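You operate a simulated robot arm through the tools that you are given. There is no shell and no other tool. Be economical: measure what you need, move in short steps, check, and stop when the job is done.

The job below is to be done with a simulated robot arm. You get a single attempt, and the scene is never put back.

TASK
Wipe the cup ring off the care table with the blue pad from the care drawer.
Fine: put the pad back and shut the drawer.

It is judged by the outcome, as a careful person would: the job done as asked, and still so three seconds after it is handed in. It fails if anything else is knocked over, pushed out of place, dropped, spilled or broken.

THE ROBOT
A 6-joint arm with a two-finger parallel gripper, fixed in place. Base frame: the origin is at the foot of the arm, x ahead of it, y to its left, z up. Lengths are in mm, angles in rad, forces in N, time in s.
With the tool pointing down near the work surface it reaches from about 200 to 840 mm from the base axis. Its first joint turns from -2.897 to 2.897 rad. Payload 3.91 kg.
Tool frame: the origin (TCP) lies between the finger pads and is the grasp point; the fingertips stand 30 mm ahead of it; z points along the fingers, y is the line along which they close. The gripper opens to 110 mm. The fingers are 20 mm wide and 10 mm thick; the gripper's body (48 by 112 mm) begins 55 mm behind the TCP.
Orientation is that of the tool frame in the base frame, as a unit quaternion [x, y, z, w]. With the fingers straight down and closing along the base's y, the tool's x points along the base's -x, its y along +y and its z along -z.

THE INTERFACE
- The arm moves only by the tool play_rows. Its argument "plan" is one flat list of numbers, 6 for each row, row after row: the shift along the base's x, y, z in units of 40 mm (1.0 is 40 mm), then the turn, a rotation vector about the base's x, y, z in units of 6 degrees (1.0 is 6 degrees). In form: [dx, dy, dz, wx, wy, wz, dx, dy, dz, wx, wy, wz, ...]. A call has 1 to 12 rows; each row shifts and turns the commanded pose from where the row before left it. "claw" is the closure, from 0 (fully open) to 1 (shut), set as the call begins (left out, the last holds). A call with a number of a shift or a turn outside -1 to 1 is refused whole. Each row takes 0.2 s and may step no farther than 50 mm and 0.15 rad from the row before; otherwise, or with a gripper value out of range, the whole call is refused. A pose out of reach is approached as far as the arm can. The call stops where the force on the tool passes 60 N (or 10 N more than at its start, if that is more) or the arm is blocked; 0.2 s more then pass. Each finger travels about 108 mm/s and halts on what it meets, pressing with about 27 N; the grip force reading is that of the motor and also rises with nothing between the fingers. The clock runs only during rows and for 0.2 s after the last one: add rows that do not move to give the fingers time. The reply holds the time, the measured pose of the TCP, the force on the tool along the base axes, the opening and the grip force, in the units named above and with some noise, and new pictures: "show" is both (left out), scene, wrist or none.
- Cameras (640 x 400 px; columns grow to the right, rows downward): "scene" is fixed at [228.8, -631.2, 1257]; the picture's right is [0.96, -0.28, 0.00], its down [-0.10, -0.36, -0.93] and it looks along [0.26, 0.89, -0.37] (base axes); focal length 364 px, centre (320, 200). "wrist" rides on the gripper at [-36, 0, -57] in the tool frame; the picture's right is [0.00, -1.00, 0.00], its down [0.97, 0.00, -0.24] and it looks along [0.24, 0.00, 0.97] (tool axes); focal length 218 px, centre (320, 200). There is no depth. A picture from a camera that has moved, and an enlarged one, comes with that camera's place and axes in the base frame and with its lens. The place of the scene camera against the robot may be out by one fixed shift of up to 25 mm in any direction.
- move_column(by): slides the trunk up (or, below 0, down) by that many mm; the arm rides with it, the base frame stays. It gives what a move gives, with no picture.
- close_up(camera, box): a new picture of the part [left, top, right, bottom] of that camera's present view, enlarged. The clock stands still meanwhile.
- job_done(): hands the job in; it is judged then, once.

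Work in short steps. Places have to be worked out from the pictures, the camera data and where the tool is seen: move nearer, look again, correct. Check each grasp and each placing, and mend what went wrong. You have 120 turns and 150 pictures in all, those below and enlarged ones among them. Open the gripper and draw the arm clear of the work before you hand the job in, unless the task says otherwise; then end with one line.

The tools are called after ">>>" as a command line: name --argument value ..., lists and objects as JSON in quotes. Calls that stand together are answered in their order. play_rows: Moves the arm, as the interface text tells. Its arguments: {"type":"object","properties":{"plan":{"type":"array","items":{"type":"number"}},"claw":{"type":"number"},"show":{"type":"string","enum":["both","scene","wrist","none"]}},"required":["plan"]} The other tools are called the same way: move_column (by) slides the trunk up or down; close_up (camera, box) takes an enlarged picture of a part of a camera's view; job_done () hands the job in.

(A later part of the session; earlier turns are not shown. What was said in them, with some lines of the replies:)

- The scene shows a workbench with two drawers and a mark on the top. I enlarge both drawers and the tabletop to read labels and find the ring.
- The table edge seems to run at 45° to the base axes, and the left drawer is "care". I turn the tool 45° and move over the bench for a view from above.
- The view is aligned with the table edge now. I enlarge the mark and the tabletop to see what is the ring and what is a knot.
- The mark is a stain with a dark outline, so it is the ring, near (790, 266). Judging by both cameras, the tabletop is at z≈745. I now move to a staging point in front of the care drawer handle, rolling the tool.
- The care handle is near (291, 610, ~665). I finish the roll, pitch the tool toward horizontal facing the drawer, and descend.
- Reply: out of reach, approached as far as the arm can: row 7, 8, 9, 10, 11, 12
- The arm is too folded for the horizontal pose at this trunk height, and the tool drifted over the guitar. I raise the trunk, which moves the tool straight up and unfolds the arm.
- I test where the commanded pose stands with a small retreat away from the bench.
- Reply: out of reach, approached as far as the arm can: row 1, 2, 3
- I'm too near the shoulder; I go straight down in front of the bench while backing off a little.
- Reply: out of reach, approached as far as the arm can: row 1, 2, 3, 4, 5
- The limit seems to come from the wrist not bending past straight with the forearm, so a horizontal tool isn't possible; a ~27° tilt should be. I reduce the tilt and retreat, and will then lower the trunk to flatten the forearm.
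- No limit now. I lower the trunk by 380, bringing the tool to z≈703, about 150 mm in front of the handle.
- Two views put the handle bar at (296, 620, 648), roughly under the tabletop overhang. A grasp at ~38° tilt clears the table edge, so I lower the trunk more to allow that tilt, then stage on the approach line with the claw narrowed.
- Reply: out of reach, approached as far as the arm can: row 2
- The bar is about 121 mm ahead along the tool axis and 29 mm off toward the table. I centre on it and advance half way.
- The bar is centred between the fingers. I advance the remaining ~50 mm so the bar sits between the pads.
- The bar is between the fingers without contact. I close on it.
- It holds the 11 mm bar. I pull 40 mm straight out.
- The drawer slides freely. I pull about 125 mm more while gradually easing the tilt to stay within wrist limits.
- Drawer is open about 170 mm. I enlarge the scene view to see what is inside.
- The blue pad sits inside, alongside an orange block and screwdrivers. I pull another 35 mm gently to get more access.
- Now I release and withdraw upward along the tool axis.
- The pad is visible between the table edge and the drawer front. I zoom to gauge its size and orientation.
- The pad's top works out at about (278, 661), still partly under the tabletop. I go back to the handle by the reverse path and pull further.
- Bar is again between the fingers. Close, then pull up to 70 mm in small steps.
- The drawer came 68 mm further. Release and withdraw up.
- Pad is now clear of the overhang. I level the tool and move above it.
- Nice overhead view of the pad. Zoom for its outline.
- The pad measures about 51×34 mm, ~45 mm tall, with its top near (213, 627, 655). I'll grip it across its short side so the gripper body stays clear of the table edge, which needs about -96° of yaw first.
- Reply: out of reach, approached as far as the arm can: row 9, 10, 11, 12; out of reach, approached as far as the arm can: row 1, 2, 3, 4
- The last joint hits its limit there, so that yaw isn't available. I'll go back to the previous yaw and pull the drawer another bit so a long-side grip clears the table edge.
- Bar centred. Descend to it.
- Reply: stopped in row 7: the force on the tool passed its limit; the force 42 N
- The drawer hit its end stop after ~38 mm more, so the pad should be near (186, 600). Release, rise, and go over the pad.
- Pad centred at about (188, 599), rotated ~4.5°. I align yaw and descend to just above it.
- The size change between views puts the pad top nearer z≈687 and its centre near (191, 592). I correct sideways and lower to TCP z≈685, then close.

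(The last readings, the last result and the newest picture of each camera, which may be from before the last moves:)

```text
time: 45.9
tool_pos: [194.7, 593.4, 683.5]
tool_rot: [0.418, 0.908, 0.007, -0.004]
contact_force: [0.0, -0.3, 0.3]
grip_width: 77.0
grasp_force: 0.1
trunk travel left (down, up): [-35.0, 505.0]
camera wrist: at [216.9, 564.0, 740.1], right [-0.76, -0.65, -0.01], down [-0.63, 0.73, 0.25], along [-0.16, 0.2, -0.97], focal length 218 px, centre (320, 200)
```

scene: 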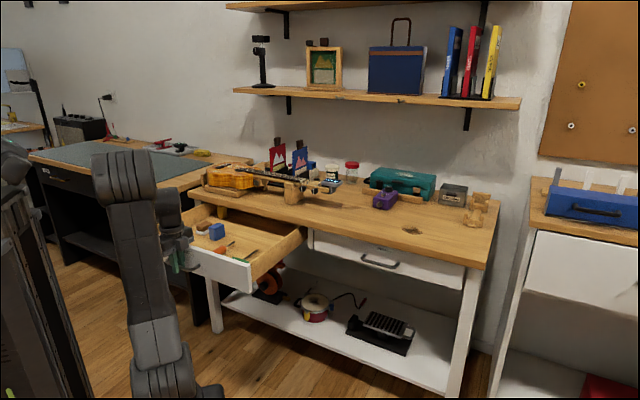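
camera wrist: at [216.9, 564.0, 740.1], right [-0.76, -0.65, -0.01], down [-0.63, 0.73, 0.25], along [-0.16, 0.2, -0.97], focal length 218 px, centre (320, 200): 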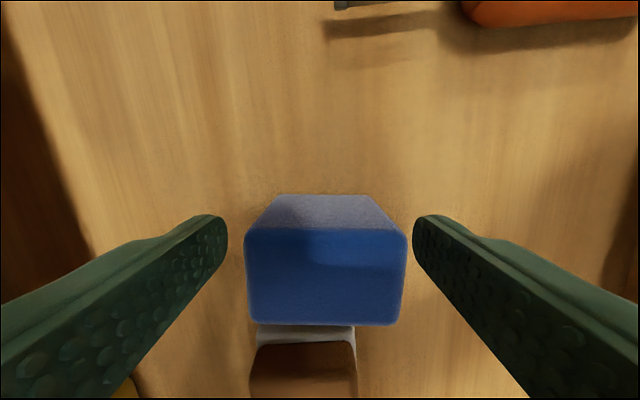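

Aligned; pad spans z 640–687. Close the gripper.

>>> play_rows --plan '[0, 0, 0, 0, 0, 0, 0, 0, 0, 0, 0, 0]' --claw 1 --show "wrist"

```text
time: 46.5
tool_pos: [192.9, 593.1, 683.4]
tool_rot: [0.419, 0.908, 0.006, -0.004]
contact_force: [-0.8, 0.4, -0.4]
grip_width: 49.1
grasp_force: 27.0
trunk travel left (down, up): [-35.0, 505.0]
camera wrist: at [216.9, 564.0, 740.1], right [-0.76, -0.65, -0.01], down [-0.63, 0.73, 0.25], along [-0.16, 0.2, -0.97], focal length 218 px, centre (320, 200)
```

wrist: 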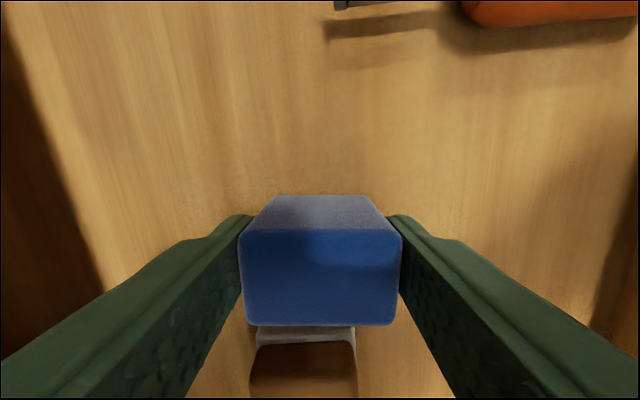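

Held at 49 mm width. I lift clear of the drawer by 150 mm and check.

>>> play_rows --plan '[0, 0, 0.5, 0, 0, 0, 0, 0, 0.8, 0, 0, 0, 0, 0, 0.8, 0, 0, 0, 0, 0, 0.8, 0, 0, 0, 0, 0, 0.8, 0, 0, 0]'

```text
time: 47.7
tool_pos: [193.5, 593.0, 832.0]
tool_rot: [0.419, 0.908, 0.007, -0.004]
contact_force: [0.4, 0.1, -0.4]
grip_width: 48.7
grasp_force: 27.0
trunk travel left (down, up): [-35.0, 505.0]
camera wrist: at [215.3, 564.7, 888.8], right [-0.76, -0.65, -0.01], down [-0.63, 0.73, 0.25], along [-0.16, 0.2, -0.97], focal length 218 px, centre (320, 200)
```

scene: 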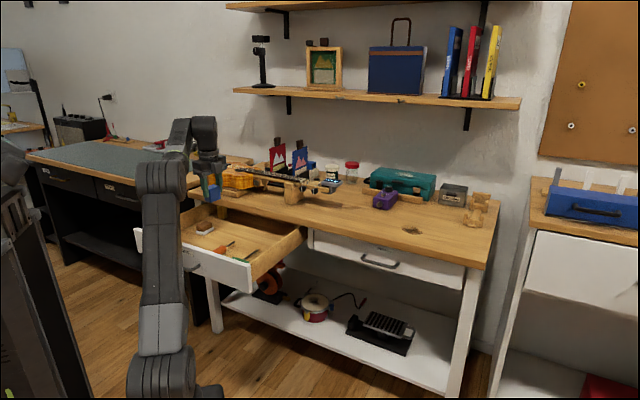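
wrist: 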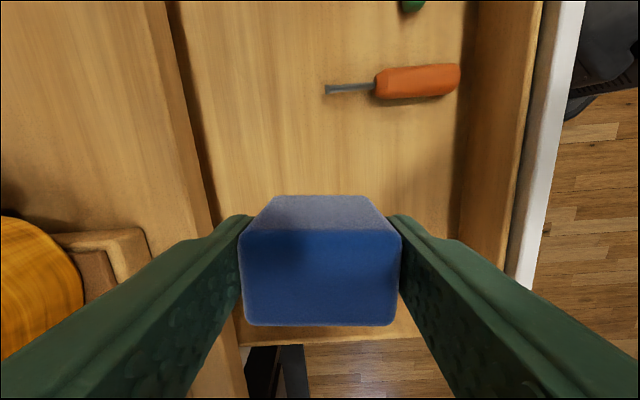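

Pad is held. I raise the trunk back for far reach and travel along the front of the bench towards the ring, high up.

>>> move_column --by 250

>>> play_rows --plan '[0.9, -0.7, 0, 0, 0, 0, 0.9, -0.7, 0, 0, 0, 0, 0.9, -0.7, 0, 0, 0, 0, 0.9, -0.7, 0, 0, 0, 0, 0.9, -0.7, 0, 0, 0, 0, 0.9, -0.7, 0, 0, 0, 0, 0.9, -0.7, 0, 0, 0, 0, 0.9, -0.7, 0, 0, 0, 0, 0.9, -0.7, 0, 0, 0, 0, 0.9, -0.7, 0, 0, 0, 0, 0.9, -0.7, 0, 0, 0, 0, 0.9, -0.7, 0, 0, 0, 0]'

```text
time: 50.3
tool_pos: [192.5, 593.5, 1081.7]
tool_rot: [0.419, 0.908, 0.007, -0.003]
contact_force: [-0.8, 0.2, 0.4]
grip_width: 49.3
grasp_force: 27.3
trunk travel left (down, up): [-285.0, 255.0]
```

```text
time: 52.9
tool_pos: [623.9, 254.6, 1081.8]
tool_rot: [0.419, 0.908, 0.007, -0.003]
contact_force: [-0.4, 0.0, 1.2]
grip_width: 49.2
grasp_force: 26.8
trunk travel left (down, up): [-285.0, 255.0]
camera wrist: at [647.7, 227.2, 1138.9], right [-0.76, -0.65, -0.01], down [-0.63, 0.73, 0.25], along [-0.16, 0.2, -0.97], focal length 218 px, centre (320, 200)
```

scene: 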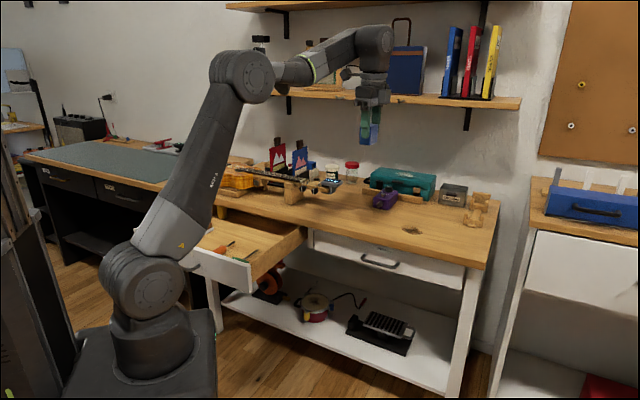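
wrist: 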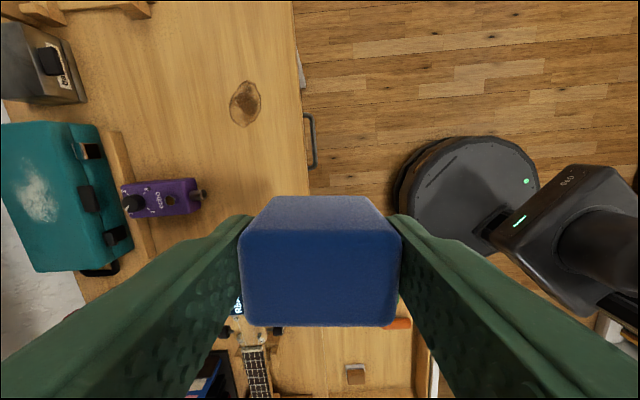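

Ring estimated at (790, 265), tabletop z≈730–745. I move above it at z≈857, with the pad bottom about 70 mm above the top.

>>> play_rows --plan '[0.5, 0.03, -0.7, 0, 0, 0, 0.5, 0.03, -0.7, 0, 0, 0, 0.5, 0.03, -0.7, 0, 0, 0, 0.5, 0.03, -0.7, 0, 0, 0, 0.5, 0.03, -0.7, 0, 0, 0, 0.5, 0.03, -0.7, 0, 0, 0, 0.5, 0.03, -0.7, 0, 0, 0, 0.5, 0.03, -0.7, 0, 0, 0]'

```text
time: 54.7
tool_pos: [780.4, 265.7, 858.0]
tool_rot: [0.418, 0.908, 0.008, -0.002]
contact_force: [-0.3, -0.5, 0.6]
grip_width: 49.0
grasp_force: 27.1
out of reach, approached as far as the arm can: row 8
trunk travel left (down, up): [-285.0, 255.0]
camera wrist: at [803.5, 236.9, 915.5], right [-0.76, -0.65, -0.01], down [-0.63, 0.73, 0.25], along [-0.15, 0.2, -0.97], focal length 218 px, centre (320, 200)
```

scene: 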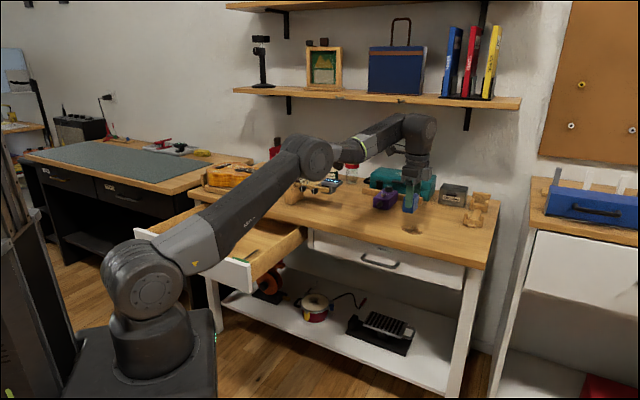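
wrist: 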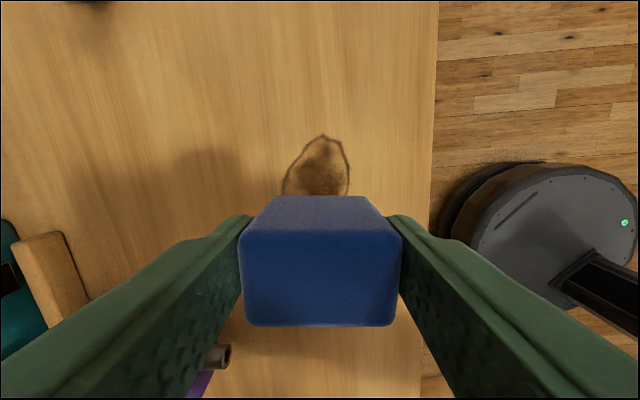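

The ring spans roughly (811,233) to (775,274), at the edge of reach. I raise the trunk 110 to level the arm (better reach), then lower the arm over the ring centre.

>>> move_column --by 110

>>> play_rows --plan '[0, 0, -0.6, 0, 0, 0, 0, 0, -0.6, 0, 0, 0, 0, 0, -0.6, 0, 0, 0, 0, 0, -0.6, 0, 0, 0, 0, 0, -0.6, 0, 0, 0, 0.15, -0.12, -0.6, 0, 0, 0, 0.15, -0.12, -0.5, 0, 0, 0]'

```text
time: 56.1
tool_pos: [780.0, 265.9, 967.6]
tool_rot: [0.418, 0.908, 0.007, -0.003]
contact_force: [-0.5, 0.4, -0.2]
grip_width: 48.9
grasp_force: 27.0
trunk travel left (down, up): [-395.0, 145.0]
```

```text
time: 57.7
tool_pos: [791.7, 256.2, 802.5]
tool_rot: [0.419, 0.908, 0.007, -0.004]
contact_force: [0.6, -0.8, -0.1]
grip_width: 49.1
grasp_force: 27.1
trunk travel left (down, up): [-395.0, 145.0]
camera wrist: at [815.0, 227.8, 859.1], right [-0.76, -0.65, -0.01], down [-0.63, 0.73, 0.25], along [-0.16, 0.2, -0.97], focal length 218 px, centre (320, 200)
```

scene: 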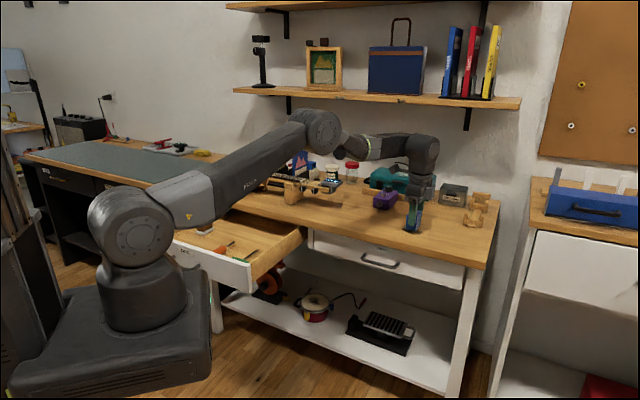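
wrist: 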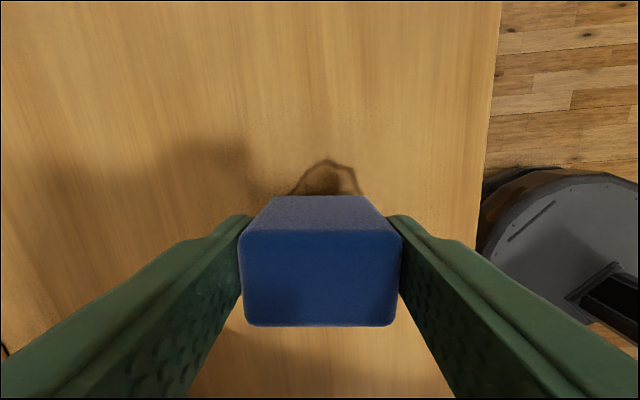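

Reach is fine now. I lower slowly until I feel the tabletop.

>>> play_rows --plan '[0, 0, -0.1, 0, 0, 0, 0, 0, -0.1, 0, 0, 0, 0, 0, -0.1, 0, 0, 0]' --show "none"

>>> play_rows --plan '[0, 0, -0.05, 0, 0, 0, 0, 0, -0.05, 0, 0, 0]' --show "wrist"

```text
time: 58.5
tool_pos: [792.3, 256.0, 793.0]
tool_rot: [0.419, 0.908, 0.007, -0.004]
contact_force: [-0.5, -0.5, -1.1]
grip_width: 48.9
grasp_force: 27.5
trunk travel left (down, up): [-395.0, 145.0]
```

```text
time: 59.1
tool_pos: [792.5, 256.1, 790.7]
tool_rot: [0.418, 0.908, 0.007, -0.002]
contact_force: [-0.9, -0.9, 10.6]
grip_width: 49.2
grasp_force: 26.6
trunk travel left (down, up): [-395.0, 145.0]
camera wrist: at [814.8, 227.6, 848.0], right [-0.76, -0.65, -0.01], down [-0.63, 0.73, 0.25], along [-0.15, 0.2, -0.97], focal length 218 px, centre (320, 200)
```

wrist: 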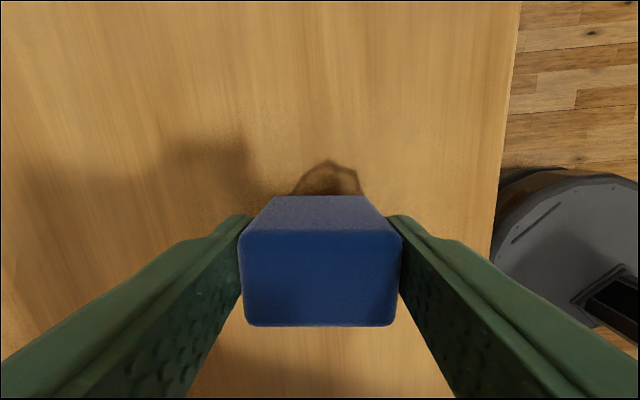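

Contact at TCP z≈790.5 with ~10 N. I wipe back and forth along the ring's long direction.

>>> play_rows --plan '[0.15, -0.175, -0.02, 0, 0, 0, 0.15, -0.175, 0, 0, 0, 0, 0.15, -0.175, 0, 0, 0, 0, -0.15, 0.175, 0, 0, 0, 0, -0.15, 0.175, 0, 0, 0, 0, -0.15, 0.175, 0, 0, 0, 0, -0.15, 0.175, 0, 0, 0, 0, -0.15, 0.175, 0, 0, 0, 0, -0.15, 0.175, 0, 0, 0, 0, -0.15, 0.175, 0, 0, 0, 0]' --show "wrist"

```text
time: 61.3
tool_pos: [767.7, 283.5, 789.6]
tool_rot: [0.419, 0.908, 0.007, -0.001]
contact_force: [7.9, -9.2, 28.3]
grip_width: 49.0
grasp_force: 26.6
trunk travel left (down, up): [-395.0, 145.0]
camera wrist: at [790.3, 254.0, 846.3], right [-0.76, -0.65, -0.01], down [-0.63, 0.73, 0.25], along [-0.15, 0.2, -0.97], focal length 218 px, centre (320, 200)
```

wrist: 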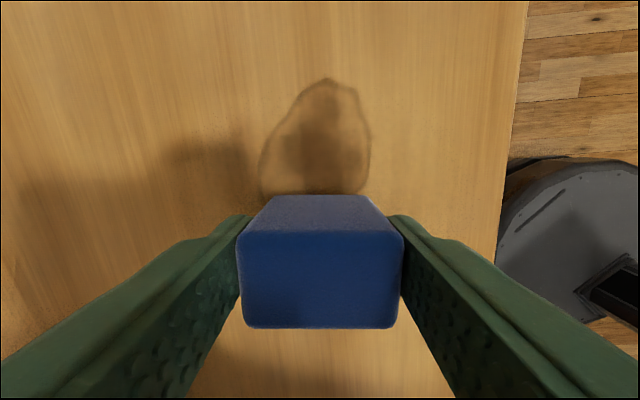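

The stain is fading overall. I continue with strokes, offset to either side to cover its full width.

>>> play_rows --plan '[0.3, -0.02, 0.01, 0, 0, 0, 0.195, -0.228, 0, 0, 0, 0, 0.195, -0.228, 0, 0, 0, 0, 0.195, -0.228, 0, 0, 0, 0, 0.195, -0.228, 0, 0, 0, 0, -0.38, -0.326, 0, 0, 0, 0, -0.195, 0.228, 0, 0, 0, 0, -0.195, 0.228, 0, 0, 0, 0, -0.195, 0.228, 0, 0, 0, 0, -0.195, 0.228, 0, 0, 0, 0, -0.195, 0.228, 0, 0, 0, 0]' --show "wrist"

```text
time: 63.7
tool_pos: [754.9, 277.4, 789.7]
tool_rot: [0.42, 0.907, 0.008, -0.003]
contact_force: [5.6, -5.5, 21.1]
grip_width: 49.1
grasp_force: 27.1
trunk travel left (down, up): [-395.0, 145.0]
camera wrist: at [779.7, 249.6, 845.8], right [-0.76, -0.65, -0.01], down [-0.63, 0.73, 0.25], along [-0.15, 0.2, -0.97], focal length 218 px, centre (320, 200)
```

wrist: 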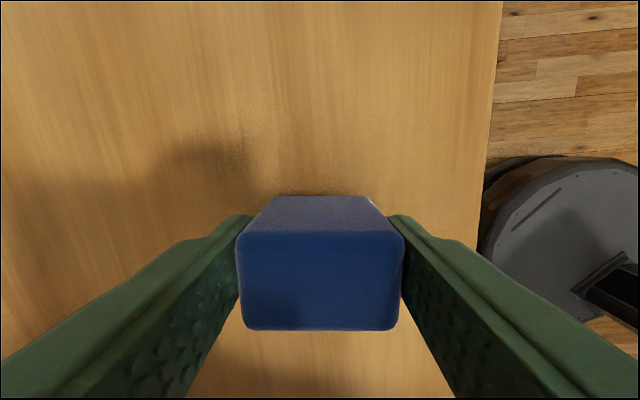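

The ring looks gone. I lift the pad and check the tabletop.

>>> play_rows --plan '[0, 0, 0.5, 0, 0, 0, 0, 0, 0.8, 0, 0, 0, -0.5, -0.5, 0.8, 0, 0, 0, -0.5, -0.5, 0.8, 0, 0, 0, -0.5, -0.5, 0.5, 0, 0, 0, -0.5, -0.5, 0.5, 0, 0, 0]'

>>> close_up --camera "scene" --box '[340, 180, 500, 280]'

```text
time: 65.1
tool_pos: [677.6, 198.5, 943.3]
tool_rot: [0.419, 0.908, 0.008, -0.003]
contact_force: [0.4, 0.2, -1.5]
grip_width: 48.9
grasp_force: 26.5
trunk travel left (down, up): [-395.0, 145.0]
camera wrist: at [701.0, 170.2, 999.6], right [-0.76, -0.65, -0.01], down [-0.63, 0.73, 0.25], along [-0.16, 0.2, -0.97], focal length 218 px, centre (320, 200)
```

scene: 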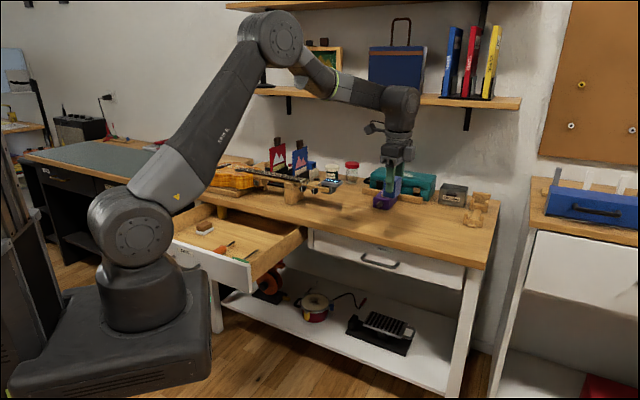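
wrist: 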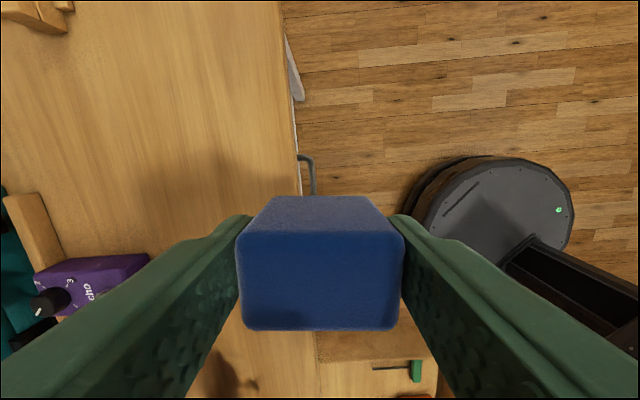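

```text
4.00 times, centred on (420, 230) of scene
camera zoom: at [228.8, -631.2, 1257.0], right [0.96, -0.28, 0.0], down [-0.1, -0.36, -0.93], along [0.26, 0.89, -0.37], focal length 1455 px, centre (-80, 80)
```

zoom: 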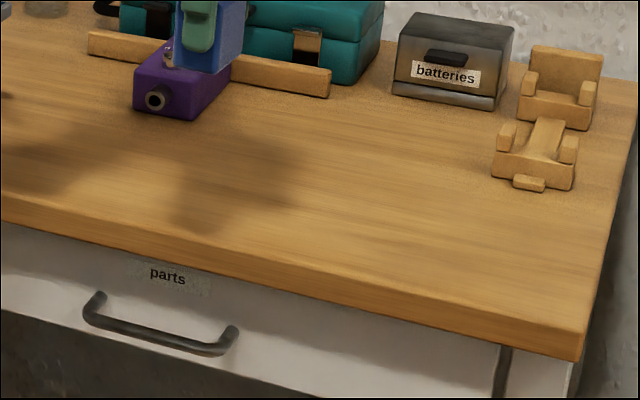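

The ring is fully gone; only the arm's shadow remains. I carry the pad back above its spot in the open drawer.

>>> play_rows --plan '[-0.95, 0.77, 0, 0, 0, 0, -0.95, 0.77, 0, 0, 0, 0, -0.95, 0.77, 0, 0, 0, 0, -0.95, 0.77, 0, 0, 0, 0, -0.95, 0.77, 0, 0, 0, 0, -0.95, 0.77, 0, 0, 0, 0, -0.95, 0.77, 0, 0, 0, 0, -0.95, 0.77, 0, 0, 0, 0, -0.95, 0.77, 0, 0, 0, 0, -0.95, 0.77, 0, 0, 0, 0, -0.95, 0.77, 0, 0, 0, 0, -0.95, 0.77, 0, 0, 0, 0]' --show "none"

>>> play_rows --plan '[-0.71, 0.63, 0, 0, 0, 0, 0, 0, 0, 0, 0, 0]'

```text
time: 67.7
tool_pos: [221.8, 568.5, 944.7]
tool_rot: [0.419, 0.908, 0.007, -0.002]
contact_force: [0.6, 0.6, 0.6]
grip_width: 48.8
grasp_force: 27.4
trunk travel left (down, up): [-395.0, 145.0]
```

```text
time: 68.3
tool_pos: [192.3, 595.1, 943.0]
tool_rot: [0.419, 0.908, 0.007, -0.002]
contact_force: [0.0, 0.3, 0.4]
grip_width: 48.9
grasp_force: 27.0
trunk travel left (down, up): [-395.0, 145.0]
camera wrist: at [215.6, 566.8, 1000.2], right [-0.76, -0.65, -0.01], down [-0.63, 0.73, 0.25], along [-0.16, 0.2, -0.97], focal length 218 px, centre (320, 200)
```

scene: 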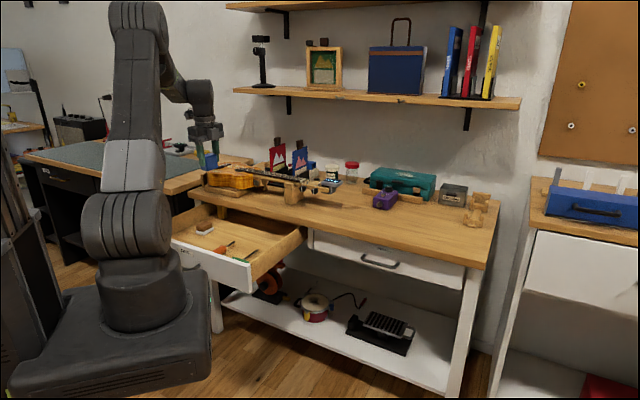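
wrist: 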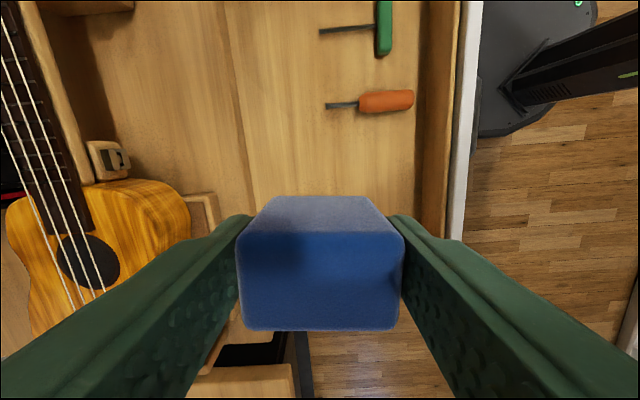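

Above the original spot, and the drawer hasn't moved. I lower by the trunk to just over the drawer floor.

>>> move_column --by -230

>>> play_rows --plan '[0, 0, -0.3, 0, 0, 0, 0, 0, -0.15, 0, 0, 0, 0, 0, -0.1, 0, 0, 0]' --show "wrist"

```text
time: 70.7
tool_pos: [193.4, 596.0, 714.6]
tool_rot: [0.419, 0.908, 0.007, -0.003]
contact_force: [-0.1, -0.9, -0.4]
grip_width: 49.1
grasp_force: 27.6
trunk travel left (down, up): [-165.0, 375.0]
```

```text
time: 71.5
tool_pos: [194.5, 594.8, 691.0]
tool_rot: [0.419, 0.908, 0.006, -0.003]
contact_force: [-0.1, -0.5, -0.1]
grip_width: 48.9
grasp_force: 26.4
trunk travel left (down, up): [-165.0, 375.0]
camera wrist: at [216.9, 566.5, 748.4], right [-0.76, -0.65, -0.01], down [-0.63, 0.73, 0.25], along [-0.16, 0.2, -0.97], focal length 218 px, centre (320, 200)
```

wrist: 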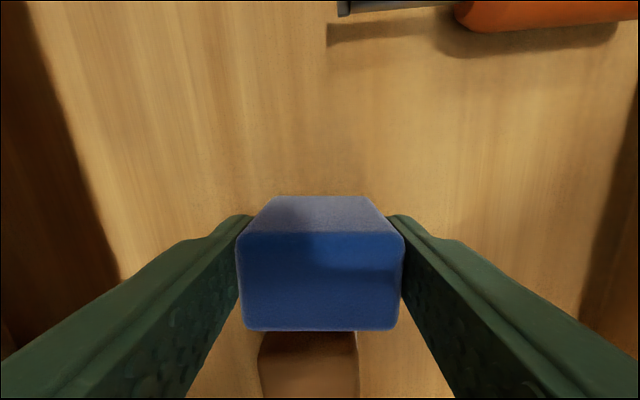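

Clear of the brush. I shift a couple of mm and set it down gently.

>>> play_rows --plan '[0.02, -0.05, -0.06, 0, 0, 0, 0, 0, -0.05, 0, 0, 0, 0, 0, -0.05, 0, 0, 0, 0, 0, -0.04, 0, 0, 0]' --show "none"

```text
time: 72.5
tool_pos: [194.7, 592.8, 683.0]
tool_rot: [0.419, 0.908, 0.008, -0.003]
contact_force: [0.7, -0.1, 0.9]
grip_width: 49.1
grasp_force: 26.6
trunk travel left (down, up): [-165.0, 375.0]
```

>>> play_rows --plan '[0, 0, -0.03, 0, 0, 0, 0, 0, -0.03, 0, 0, 0]' --show "none"

```text
time: 73.1
tool_pos: [192.9, 593.5, 681.0]
tool_rot: [0.419, 0.908, 0.008, -0.003]
contact_force: [-0.8, 0.5, 2.3]
grip_width: 48.9
grasp_force: 26.7
trunk travel left (down, up): [-165.0, 375.0]
```

Light contact with the floor (≈2 N). I open to ~77 mm and rise.

>>> play_rows --plan '[0, 0, -0.01, 0, 0, 0, 0, 0, 0, 0, 0, 0, 0, 0, 0.5, 0, 0, 0, 0, 0, 0.8, 0, 0, 0, 0, 0, 0.9, 0, 0, 0, 0, 0, 0.9, 0, 0, 0, 0, 0, 0.9, 0, 0, 0]' --claw 0.3

```text
time: 74.7
tool_pos: [193.2, 593.0, 841.8]
tool_rot: [0.419, 0.908, 0.007, -0.004]
contact_force: [-0.4, -0.6, 0.4]
grip_width: 76.9
grasp_force: 0.0
trunk travel left (down, up): [-165.0, 375.0]
camera wrist: at [216.2, 564.4, 897.6], right [-0.76, -0.65, -0.01], down [-0.63, 0.73, 0.25], along [-0.16, 0.2, -0.97], focal length 218 px, centre (320, 200)
```

scene: 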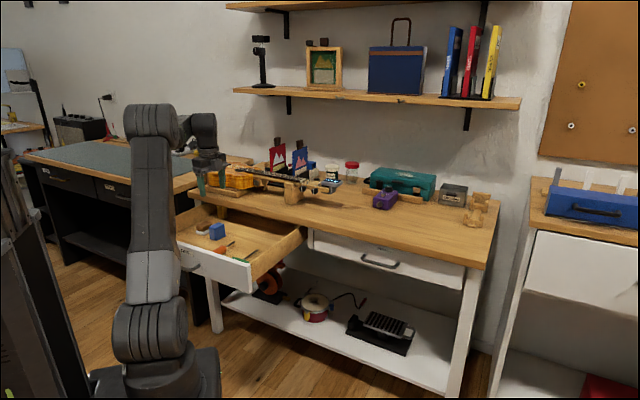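
wrist: 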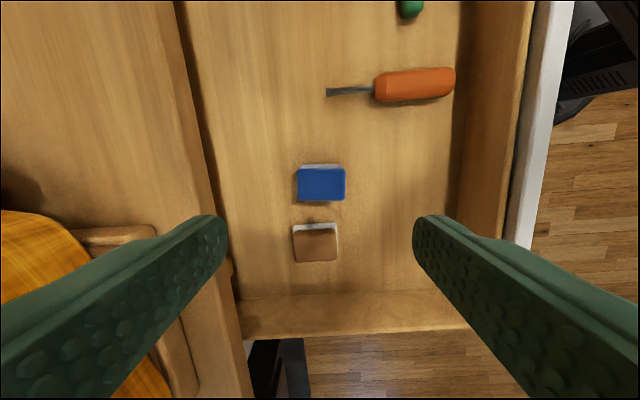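

Pad is back beside the brush as before. Now to the handle: move above it with yaw restored and the claw narrowed.

>>> play_rows --plan '[-0.513, -0.84, 0.3, 0, 0, 0.72, -0.513, -0.84, 0, 0, 0, 0, -0.513, -0.84, 0, 0, 0, 0, -0.513, -0.84, 0, 0, 0, 0, -0.513, -0.84, 0, 0, 0, 0, -0.513, -0.84, 0, 0, 0, 0, 0, 0, 0, 0, 0, 0]' --claw 0.75 --show "wrist"

```text
time: 76.3
tool_pos: [68.8, 391.1, 852.5]
tool_rot: [0.384, 0.923, 0.006, -0.004]
contact_force: [-1.1, -0.6, -0.3]
grip_width: 27.2
grasp_force: 0.1
trunk travel left (down, up): [-165.0, 375.0]
camera wrist: at [93.6, 365.0, 908.9], right [-0.71, -0.7, -0.01], down [-0.68, 0.68, 0.25], along [-0.17, 0.19, -0.97], focal length 218 px, centre (320, 200)
```

wrist: 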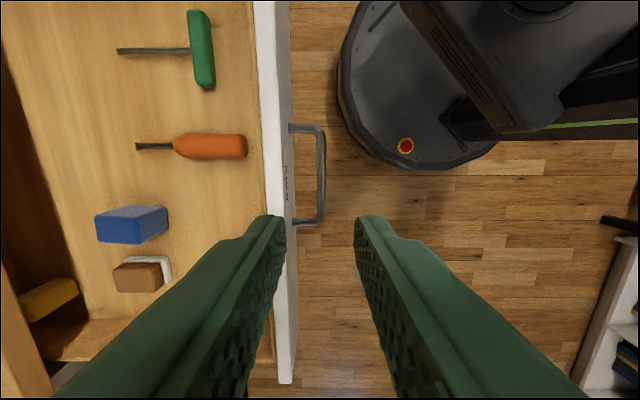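

Bar centred. Lower trunk by 130, then the last 55 mm with the arm.

>>> move_column --by -130

>>> play_rows --plan '[0, 0, -0.5, 0, 0, 0, 0, 0, -0.5, 0, 0, 0, 0, 0, -0.4, 0, 0, 0]' --show "wrist"

```text
time: 77.9
tool_pos: [67.8, 392.1, 722.0]
tool_rot: [0.385, 0.923, 0.007, -0.004]
contact_force: [-0.1, -0.5, -0.9]
grip_width: 27.2
grasp_force: 0.0
trunk travel left (down, up): [-35.0, 505.0]
```

```text
time: 78.7
tool_pos: [67.9, 391.2, 666.7]
tool_rot: [0.385, 0.923, 0.007, -0.003]
contact_force: [-0.1, -0.2, -0.2]
grip_width: 27.5
grasp_force: 0.1
trunk travel left (down, up): [-35.0, 505.0]
camera wrist: at [93.5, 365.0, 722.8], right [-0.71, -0.7, -0.01], down [-0.68, 0.68, 0.25], along [-0.17, 0.19, -0.97], focal length 218 px, centre (320, 200)
```

wrist: 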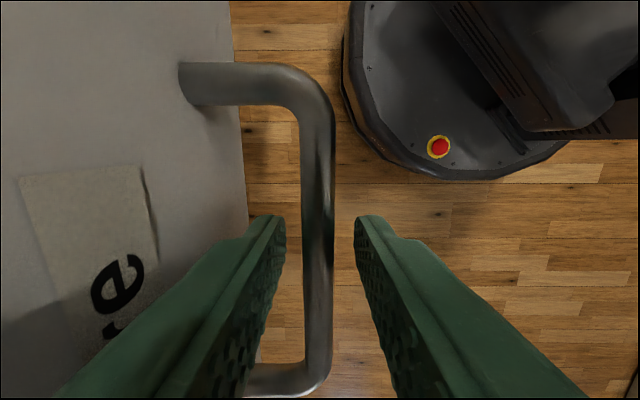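

Bar is between the fingers. I close and push in smoothly while increasing tilt, reversing the pull.

>>> play_rows --plan '[0, 0, 0, 0, 0, 0, 0, 0, 0, 0, 0, 0, 0.2225, 0.2225, -0.005, 0.15, -0.15, 0, 0.2225, 0.2225, -0.005, 0.15, -0.15, 0, 0.2225, 0.2225, -0.005, 0.15, -0.15, 0, 0.2225, 0.2225, -0.005, 0.197, -0.197, 0, 0.2225, 0.2225, -0.005, 0.197, -0.197, 0, 0.2225, 0.2225, -0.005, 0.197, -0.197, 0, 0.2225, 0.2225, -0.005, 0.197, -0.197, 0, 0.2225, 0.2225, -0.005, 0.197, -0.197, 0]' --claw 1 --show "scene"

```text
time: 80.9
tool_pos: [140.0, 463.6, 665.4]
tool_rot: [0.381, 0.918, 0.105, 0.037]
contact_force: [-9.8, 5.8, 4.4]
grip_width: 10.7
grasp_force: 44.9
trunk travel left (down, up): [-35.0, 505.0]
```

scene: 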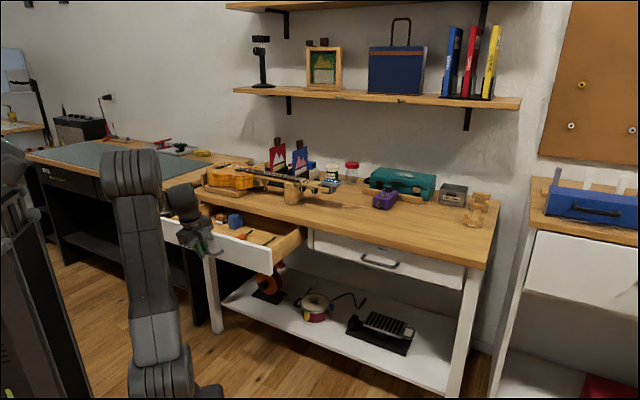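

Moving well. Continue the push with more tilt.

>>> play_rows --plan '[0.2225, 0.2225, -0.005, 0.245, -0.245, 0, 0.2225, 0.2225, -0.005, 0.245, -0.245, 0, 0.2225, 0.2225, -0.005, 0.245, -0.245, 0, 0.2225, 0.2225, -0.005, 0.245, -0.245, 0, 0.2225, 0.2225, -0.005, 0.245, -0.245, 0, 0.2225, 0.2225, -0.005, 0.245, -0.245, 0, 0.2225, 0.2225, -0.005, 0.245, -0.245, 0, 0.2225, 0.2225, -0.005, 0.245, -0.245, 0, 0.2225, 0.2225, -0.005, 0.245, -0.245, 0, 0.2225, 0.2225, -0.005, 0.245, -0.245, 0]' --show "wrist"

```text
time: 83.1
tool_pos: [227.9, 551.5, 662.7]
tool_rot: [0.367, 0.884, 0.269, 0.104]
contact_force: [2.7, -5.5, 4.0]
grip_width: 10.6
grasp_force: 45.3
trunk travel left (down, up): [-35.0, 505.0]
camera wrist: at [232.2, 503.6, 709.3], right [-0.59, -0.59, -0.55], down [-0.78, 0.59, 0.21], along [0.2, 0.56, -0.81], focal length 218 px, centre (320, 200)
```

wrist: 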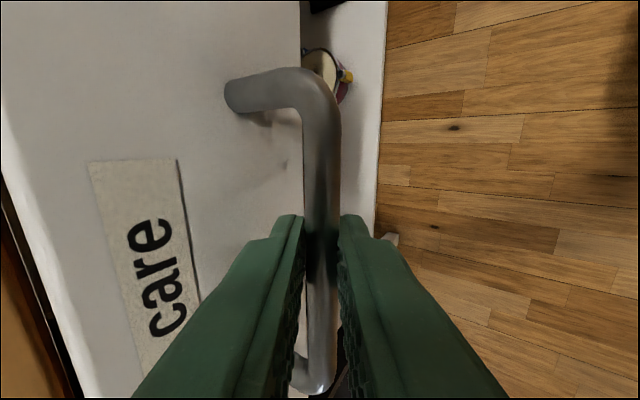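

About 79 mm left; finish tilting to 40° and push to near closed.

>>> play_rows --plan '[0.2225, 0.2225, 0, 0.245, -0.245, 0, 0.2225, 0.2225, 0, 0.245, -0.245, 0, 0.2225, 0.2225, 0, 0.245, -0.245, 0, 0.2225, 0.2225, 0, 0, 0, 0, 0.2225, 0.2225, 0, 0, 0, 0]' --show "wrist"

```text
time: 84.3
tool_pos: [274.4, 596.7, 662.3]
tool_rot: [0.361, 0.869, 0.315, 0.124]
contact_force: [4.5, -5.1, -16.5]
grip_width: 10.9
grasp_force: 44.5
trunk travel left (down, up): [-35.0, 505.0]
camera wrist: at [273.4, 544.9, 705.2], right [-0.55, -0.54, -0.64], down [-0.8, 0.57, 0.19], along [0.26, 0.61, -0.75], focal length 218 px, centre (320, 200)
```

wrist: 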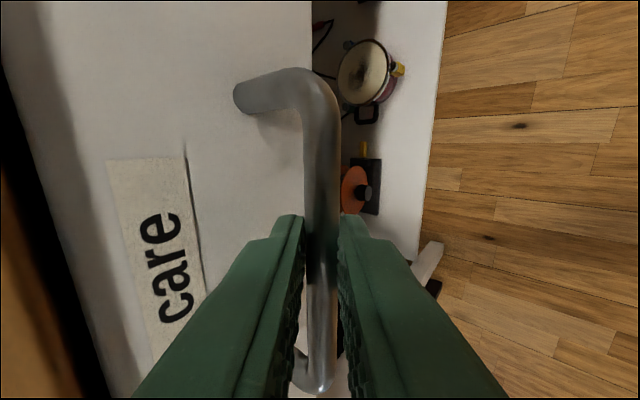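

Around 13 mm left. Push in small 3–4 mm steps until the stop is felt.

>>> play_rows --plan '[0.08, 0.08, 0.01, 0, 0, 0, 0.08, 0.08, 0.01, 0, 0, 0, 0.08, 0.08, 0, 0, 0, 0, 0.06, 0.06, 0, 0, 0, 0, 0.06, 0.06, 0, 0, 0, 0]' --show "wrist"

```text
time: 85.5
tool_pos: [285.0, 608.1, 661.3]
tool_rot: [0.359, 0.87, 0.315, 0.124]
contact_force: [-32.9, -40.6, -17.4]
grip_width: 10.4
grasp_force: 45.0
trunk travel left (down, up): [-35.0, 505.0]
camera wrist: at [285.1, 556.7, 705.4], right [-0.55, -0.55, -0.64], down [-0.8, 0.57, 0.19], along [0.26, 0.61, -0.75], focal length 218 px, centre (320, 200)
```

wrist: 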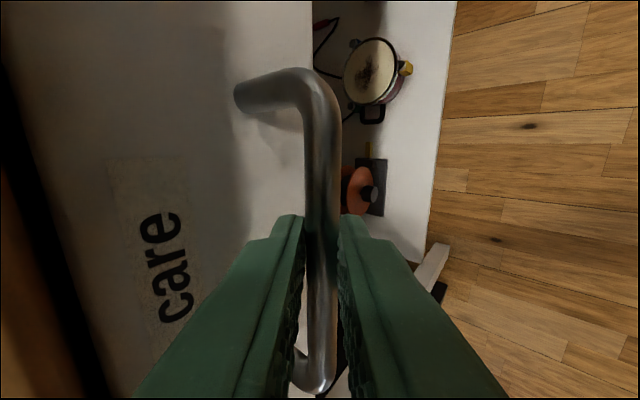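

It is firmly against its stop at the original position. I open and withdraw along the tool axis.

>>> play_rows --plan '[-0.04, -0.04, 0, 0, 0, 0, 0, 0, 0, 0, 0, 0, -0.225, -0.231, 0.38, 0, 0, 0, -0.225, -0.231, 0.38, 0, 0, 0, -0.225, -0.231, 0.38, 0, 0, 0, -0.4, -0.4, 0.3, 0, 0, 0, -0.5, -0.5, 0.2, 0, 0, 0, -0.5, -0.5, 0.2, -0.7, 0.7, 0, -0.5, -0.5, 0.2, -0.7, 0.7, 0]' --claw 0.75

>>> close_up --camera "scene" --box '[180, 170, 340, 270]'

```text
time: 87.5
tool_pos: [185.8, 505.2, 744.2]
tool_rot: [0.373, 0.896, 0.225, 0.086]
contact_force: [1.2, 0.4, 0.2]
grip_width: 27.5
grasp_force: 0.2
trunk travel left (down, up): [-35.0, 505.0]
camera wrist: at [193.1, 460.7, 794.4], right [-0.63, -0.62, -0.47], down [-0.77, 0.6, 0.22], along [0.14, 0.5, -0.86], focal length 218 px, centre (320, 200)
```

scene: 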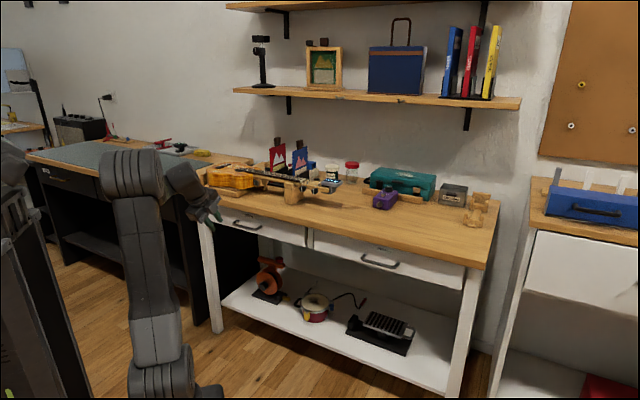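
wrist: 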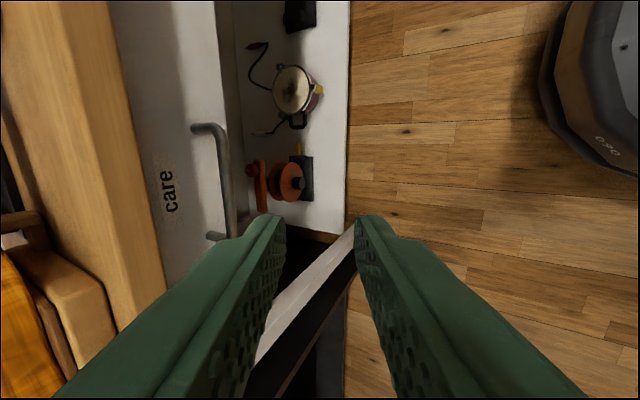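

```text
4.00 times, centred on (260, 220) of scene
camera zoom: at [228.8, -631.2, 1257.0], right [0.96, -0.28, 0.0], down [-0.1, -0.36, -0.93], along [0.26, 0.89, -0.37], focal length 1455 px, centre (560, 120)
```

zoom: 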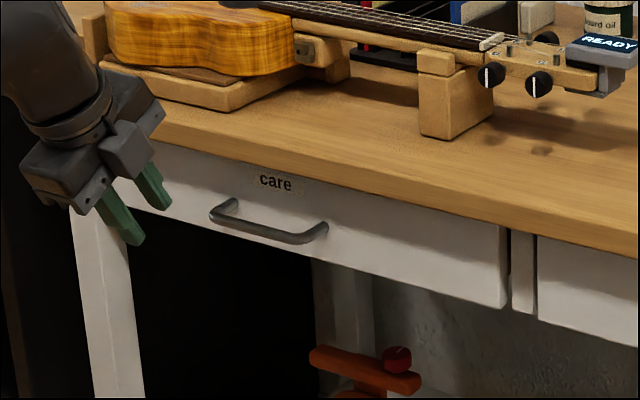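

The drawer is shut. I open the gripper, back off a little more, and take a last look at where the ring was.

>>> play_rows --plan '[-0.3, -0.3, 0.6, -0.5, 0.5, 0, -0.2, -0.2, 0.6, -0.5, 0.5, 0, 0, 0, 0, 0, 0, 0]' --claw 0 --show "none"

>>> close_up --camera "scene" --box '[340, 180, 500, 280]'

```text
time: 88.3
tool_pos: [165.2, 486.7, 792.5]
tool_rot: [0.377, 0.911, 0.157, 0.059]
contact_force: [-1.5, 0.0, -0.9]
grip_width: 110.1
grasp_force: 0.1
trunk travel left (down, up): [-35.0, 505.0]
```

```text
4.00 times, centred on (420, 230) of scene
camera zoom: at [228.8, -631.2, 1257.0], right [0.96, -0.28, 0.0], down [-0.1, -0.36, -0.93], along [0.26, 0.89, -0.37], focal length 1455 px, centre (-80, 80)
```

zoom: 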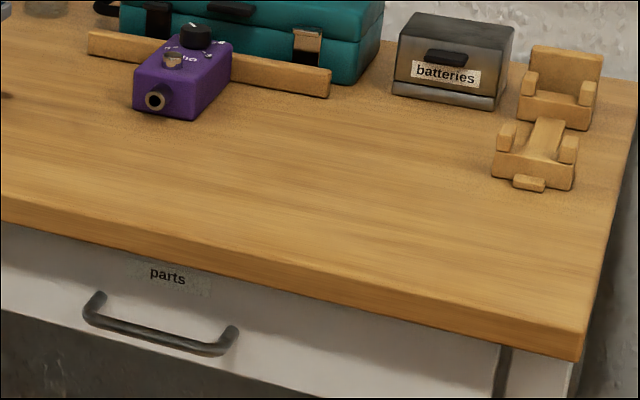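

The tabletop is clean, the pad is back, the drawer is shut and the arm is clear with the gripper open. I hand the job in.

>>> job_done

```text
The job is handed in.
```

The cup ring is wiped off the table, the blue pad is back in its place in the care drawer, and the drawer is shut.
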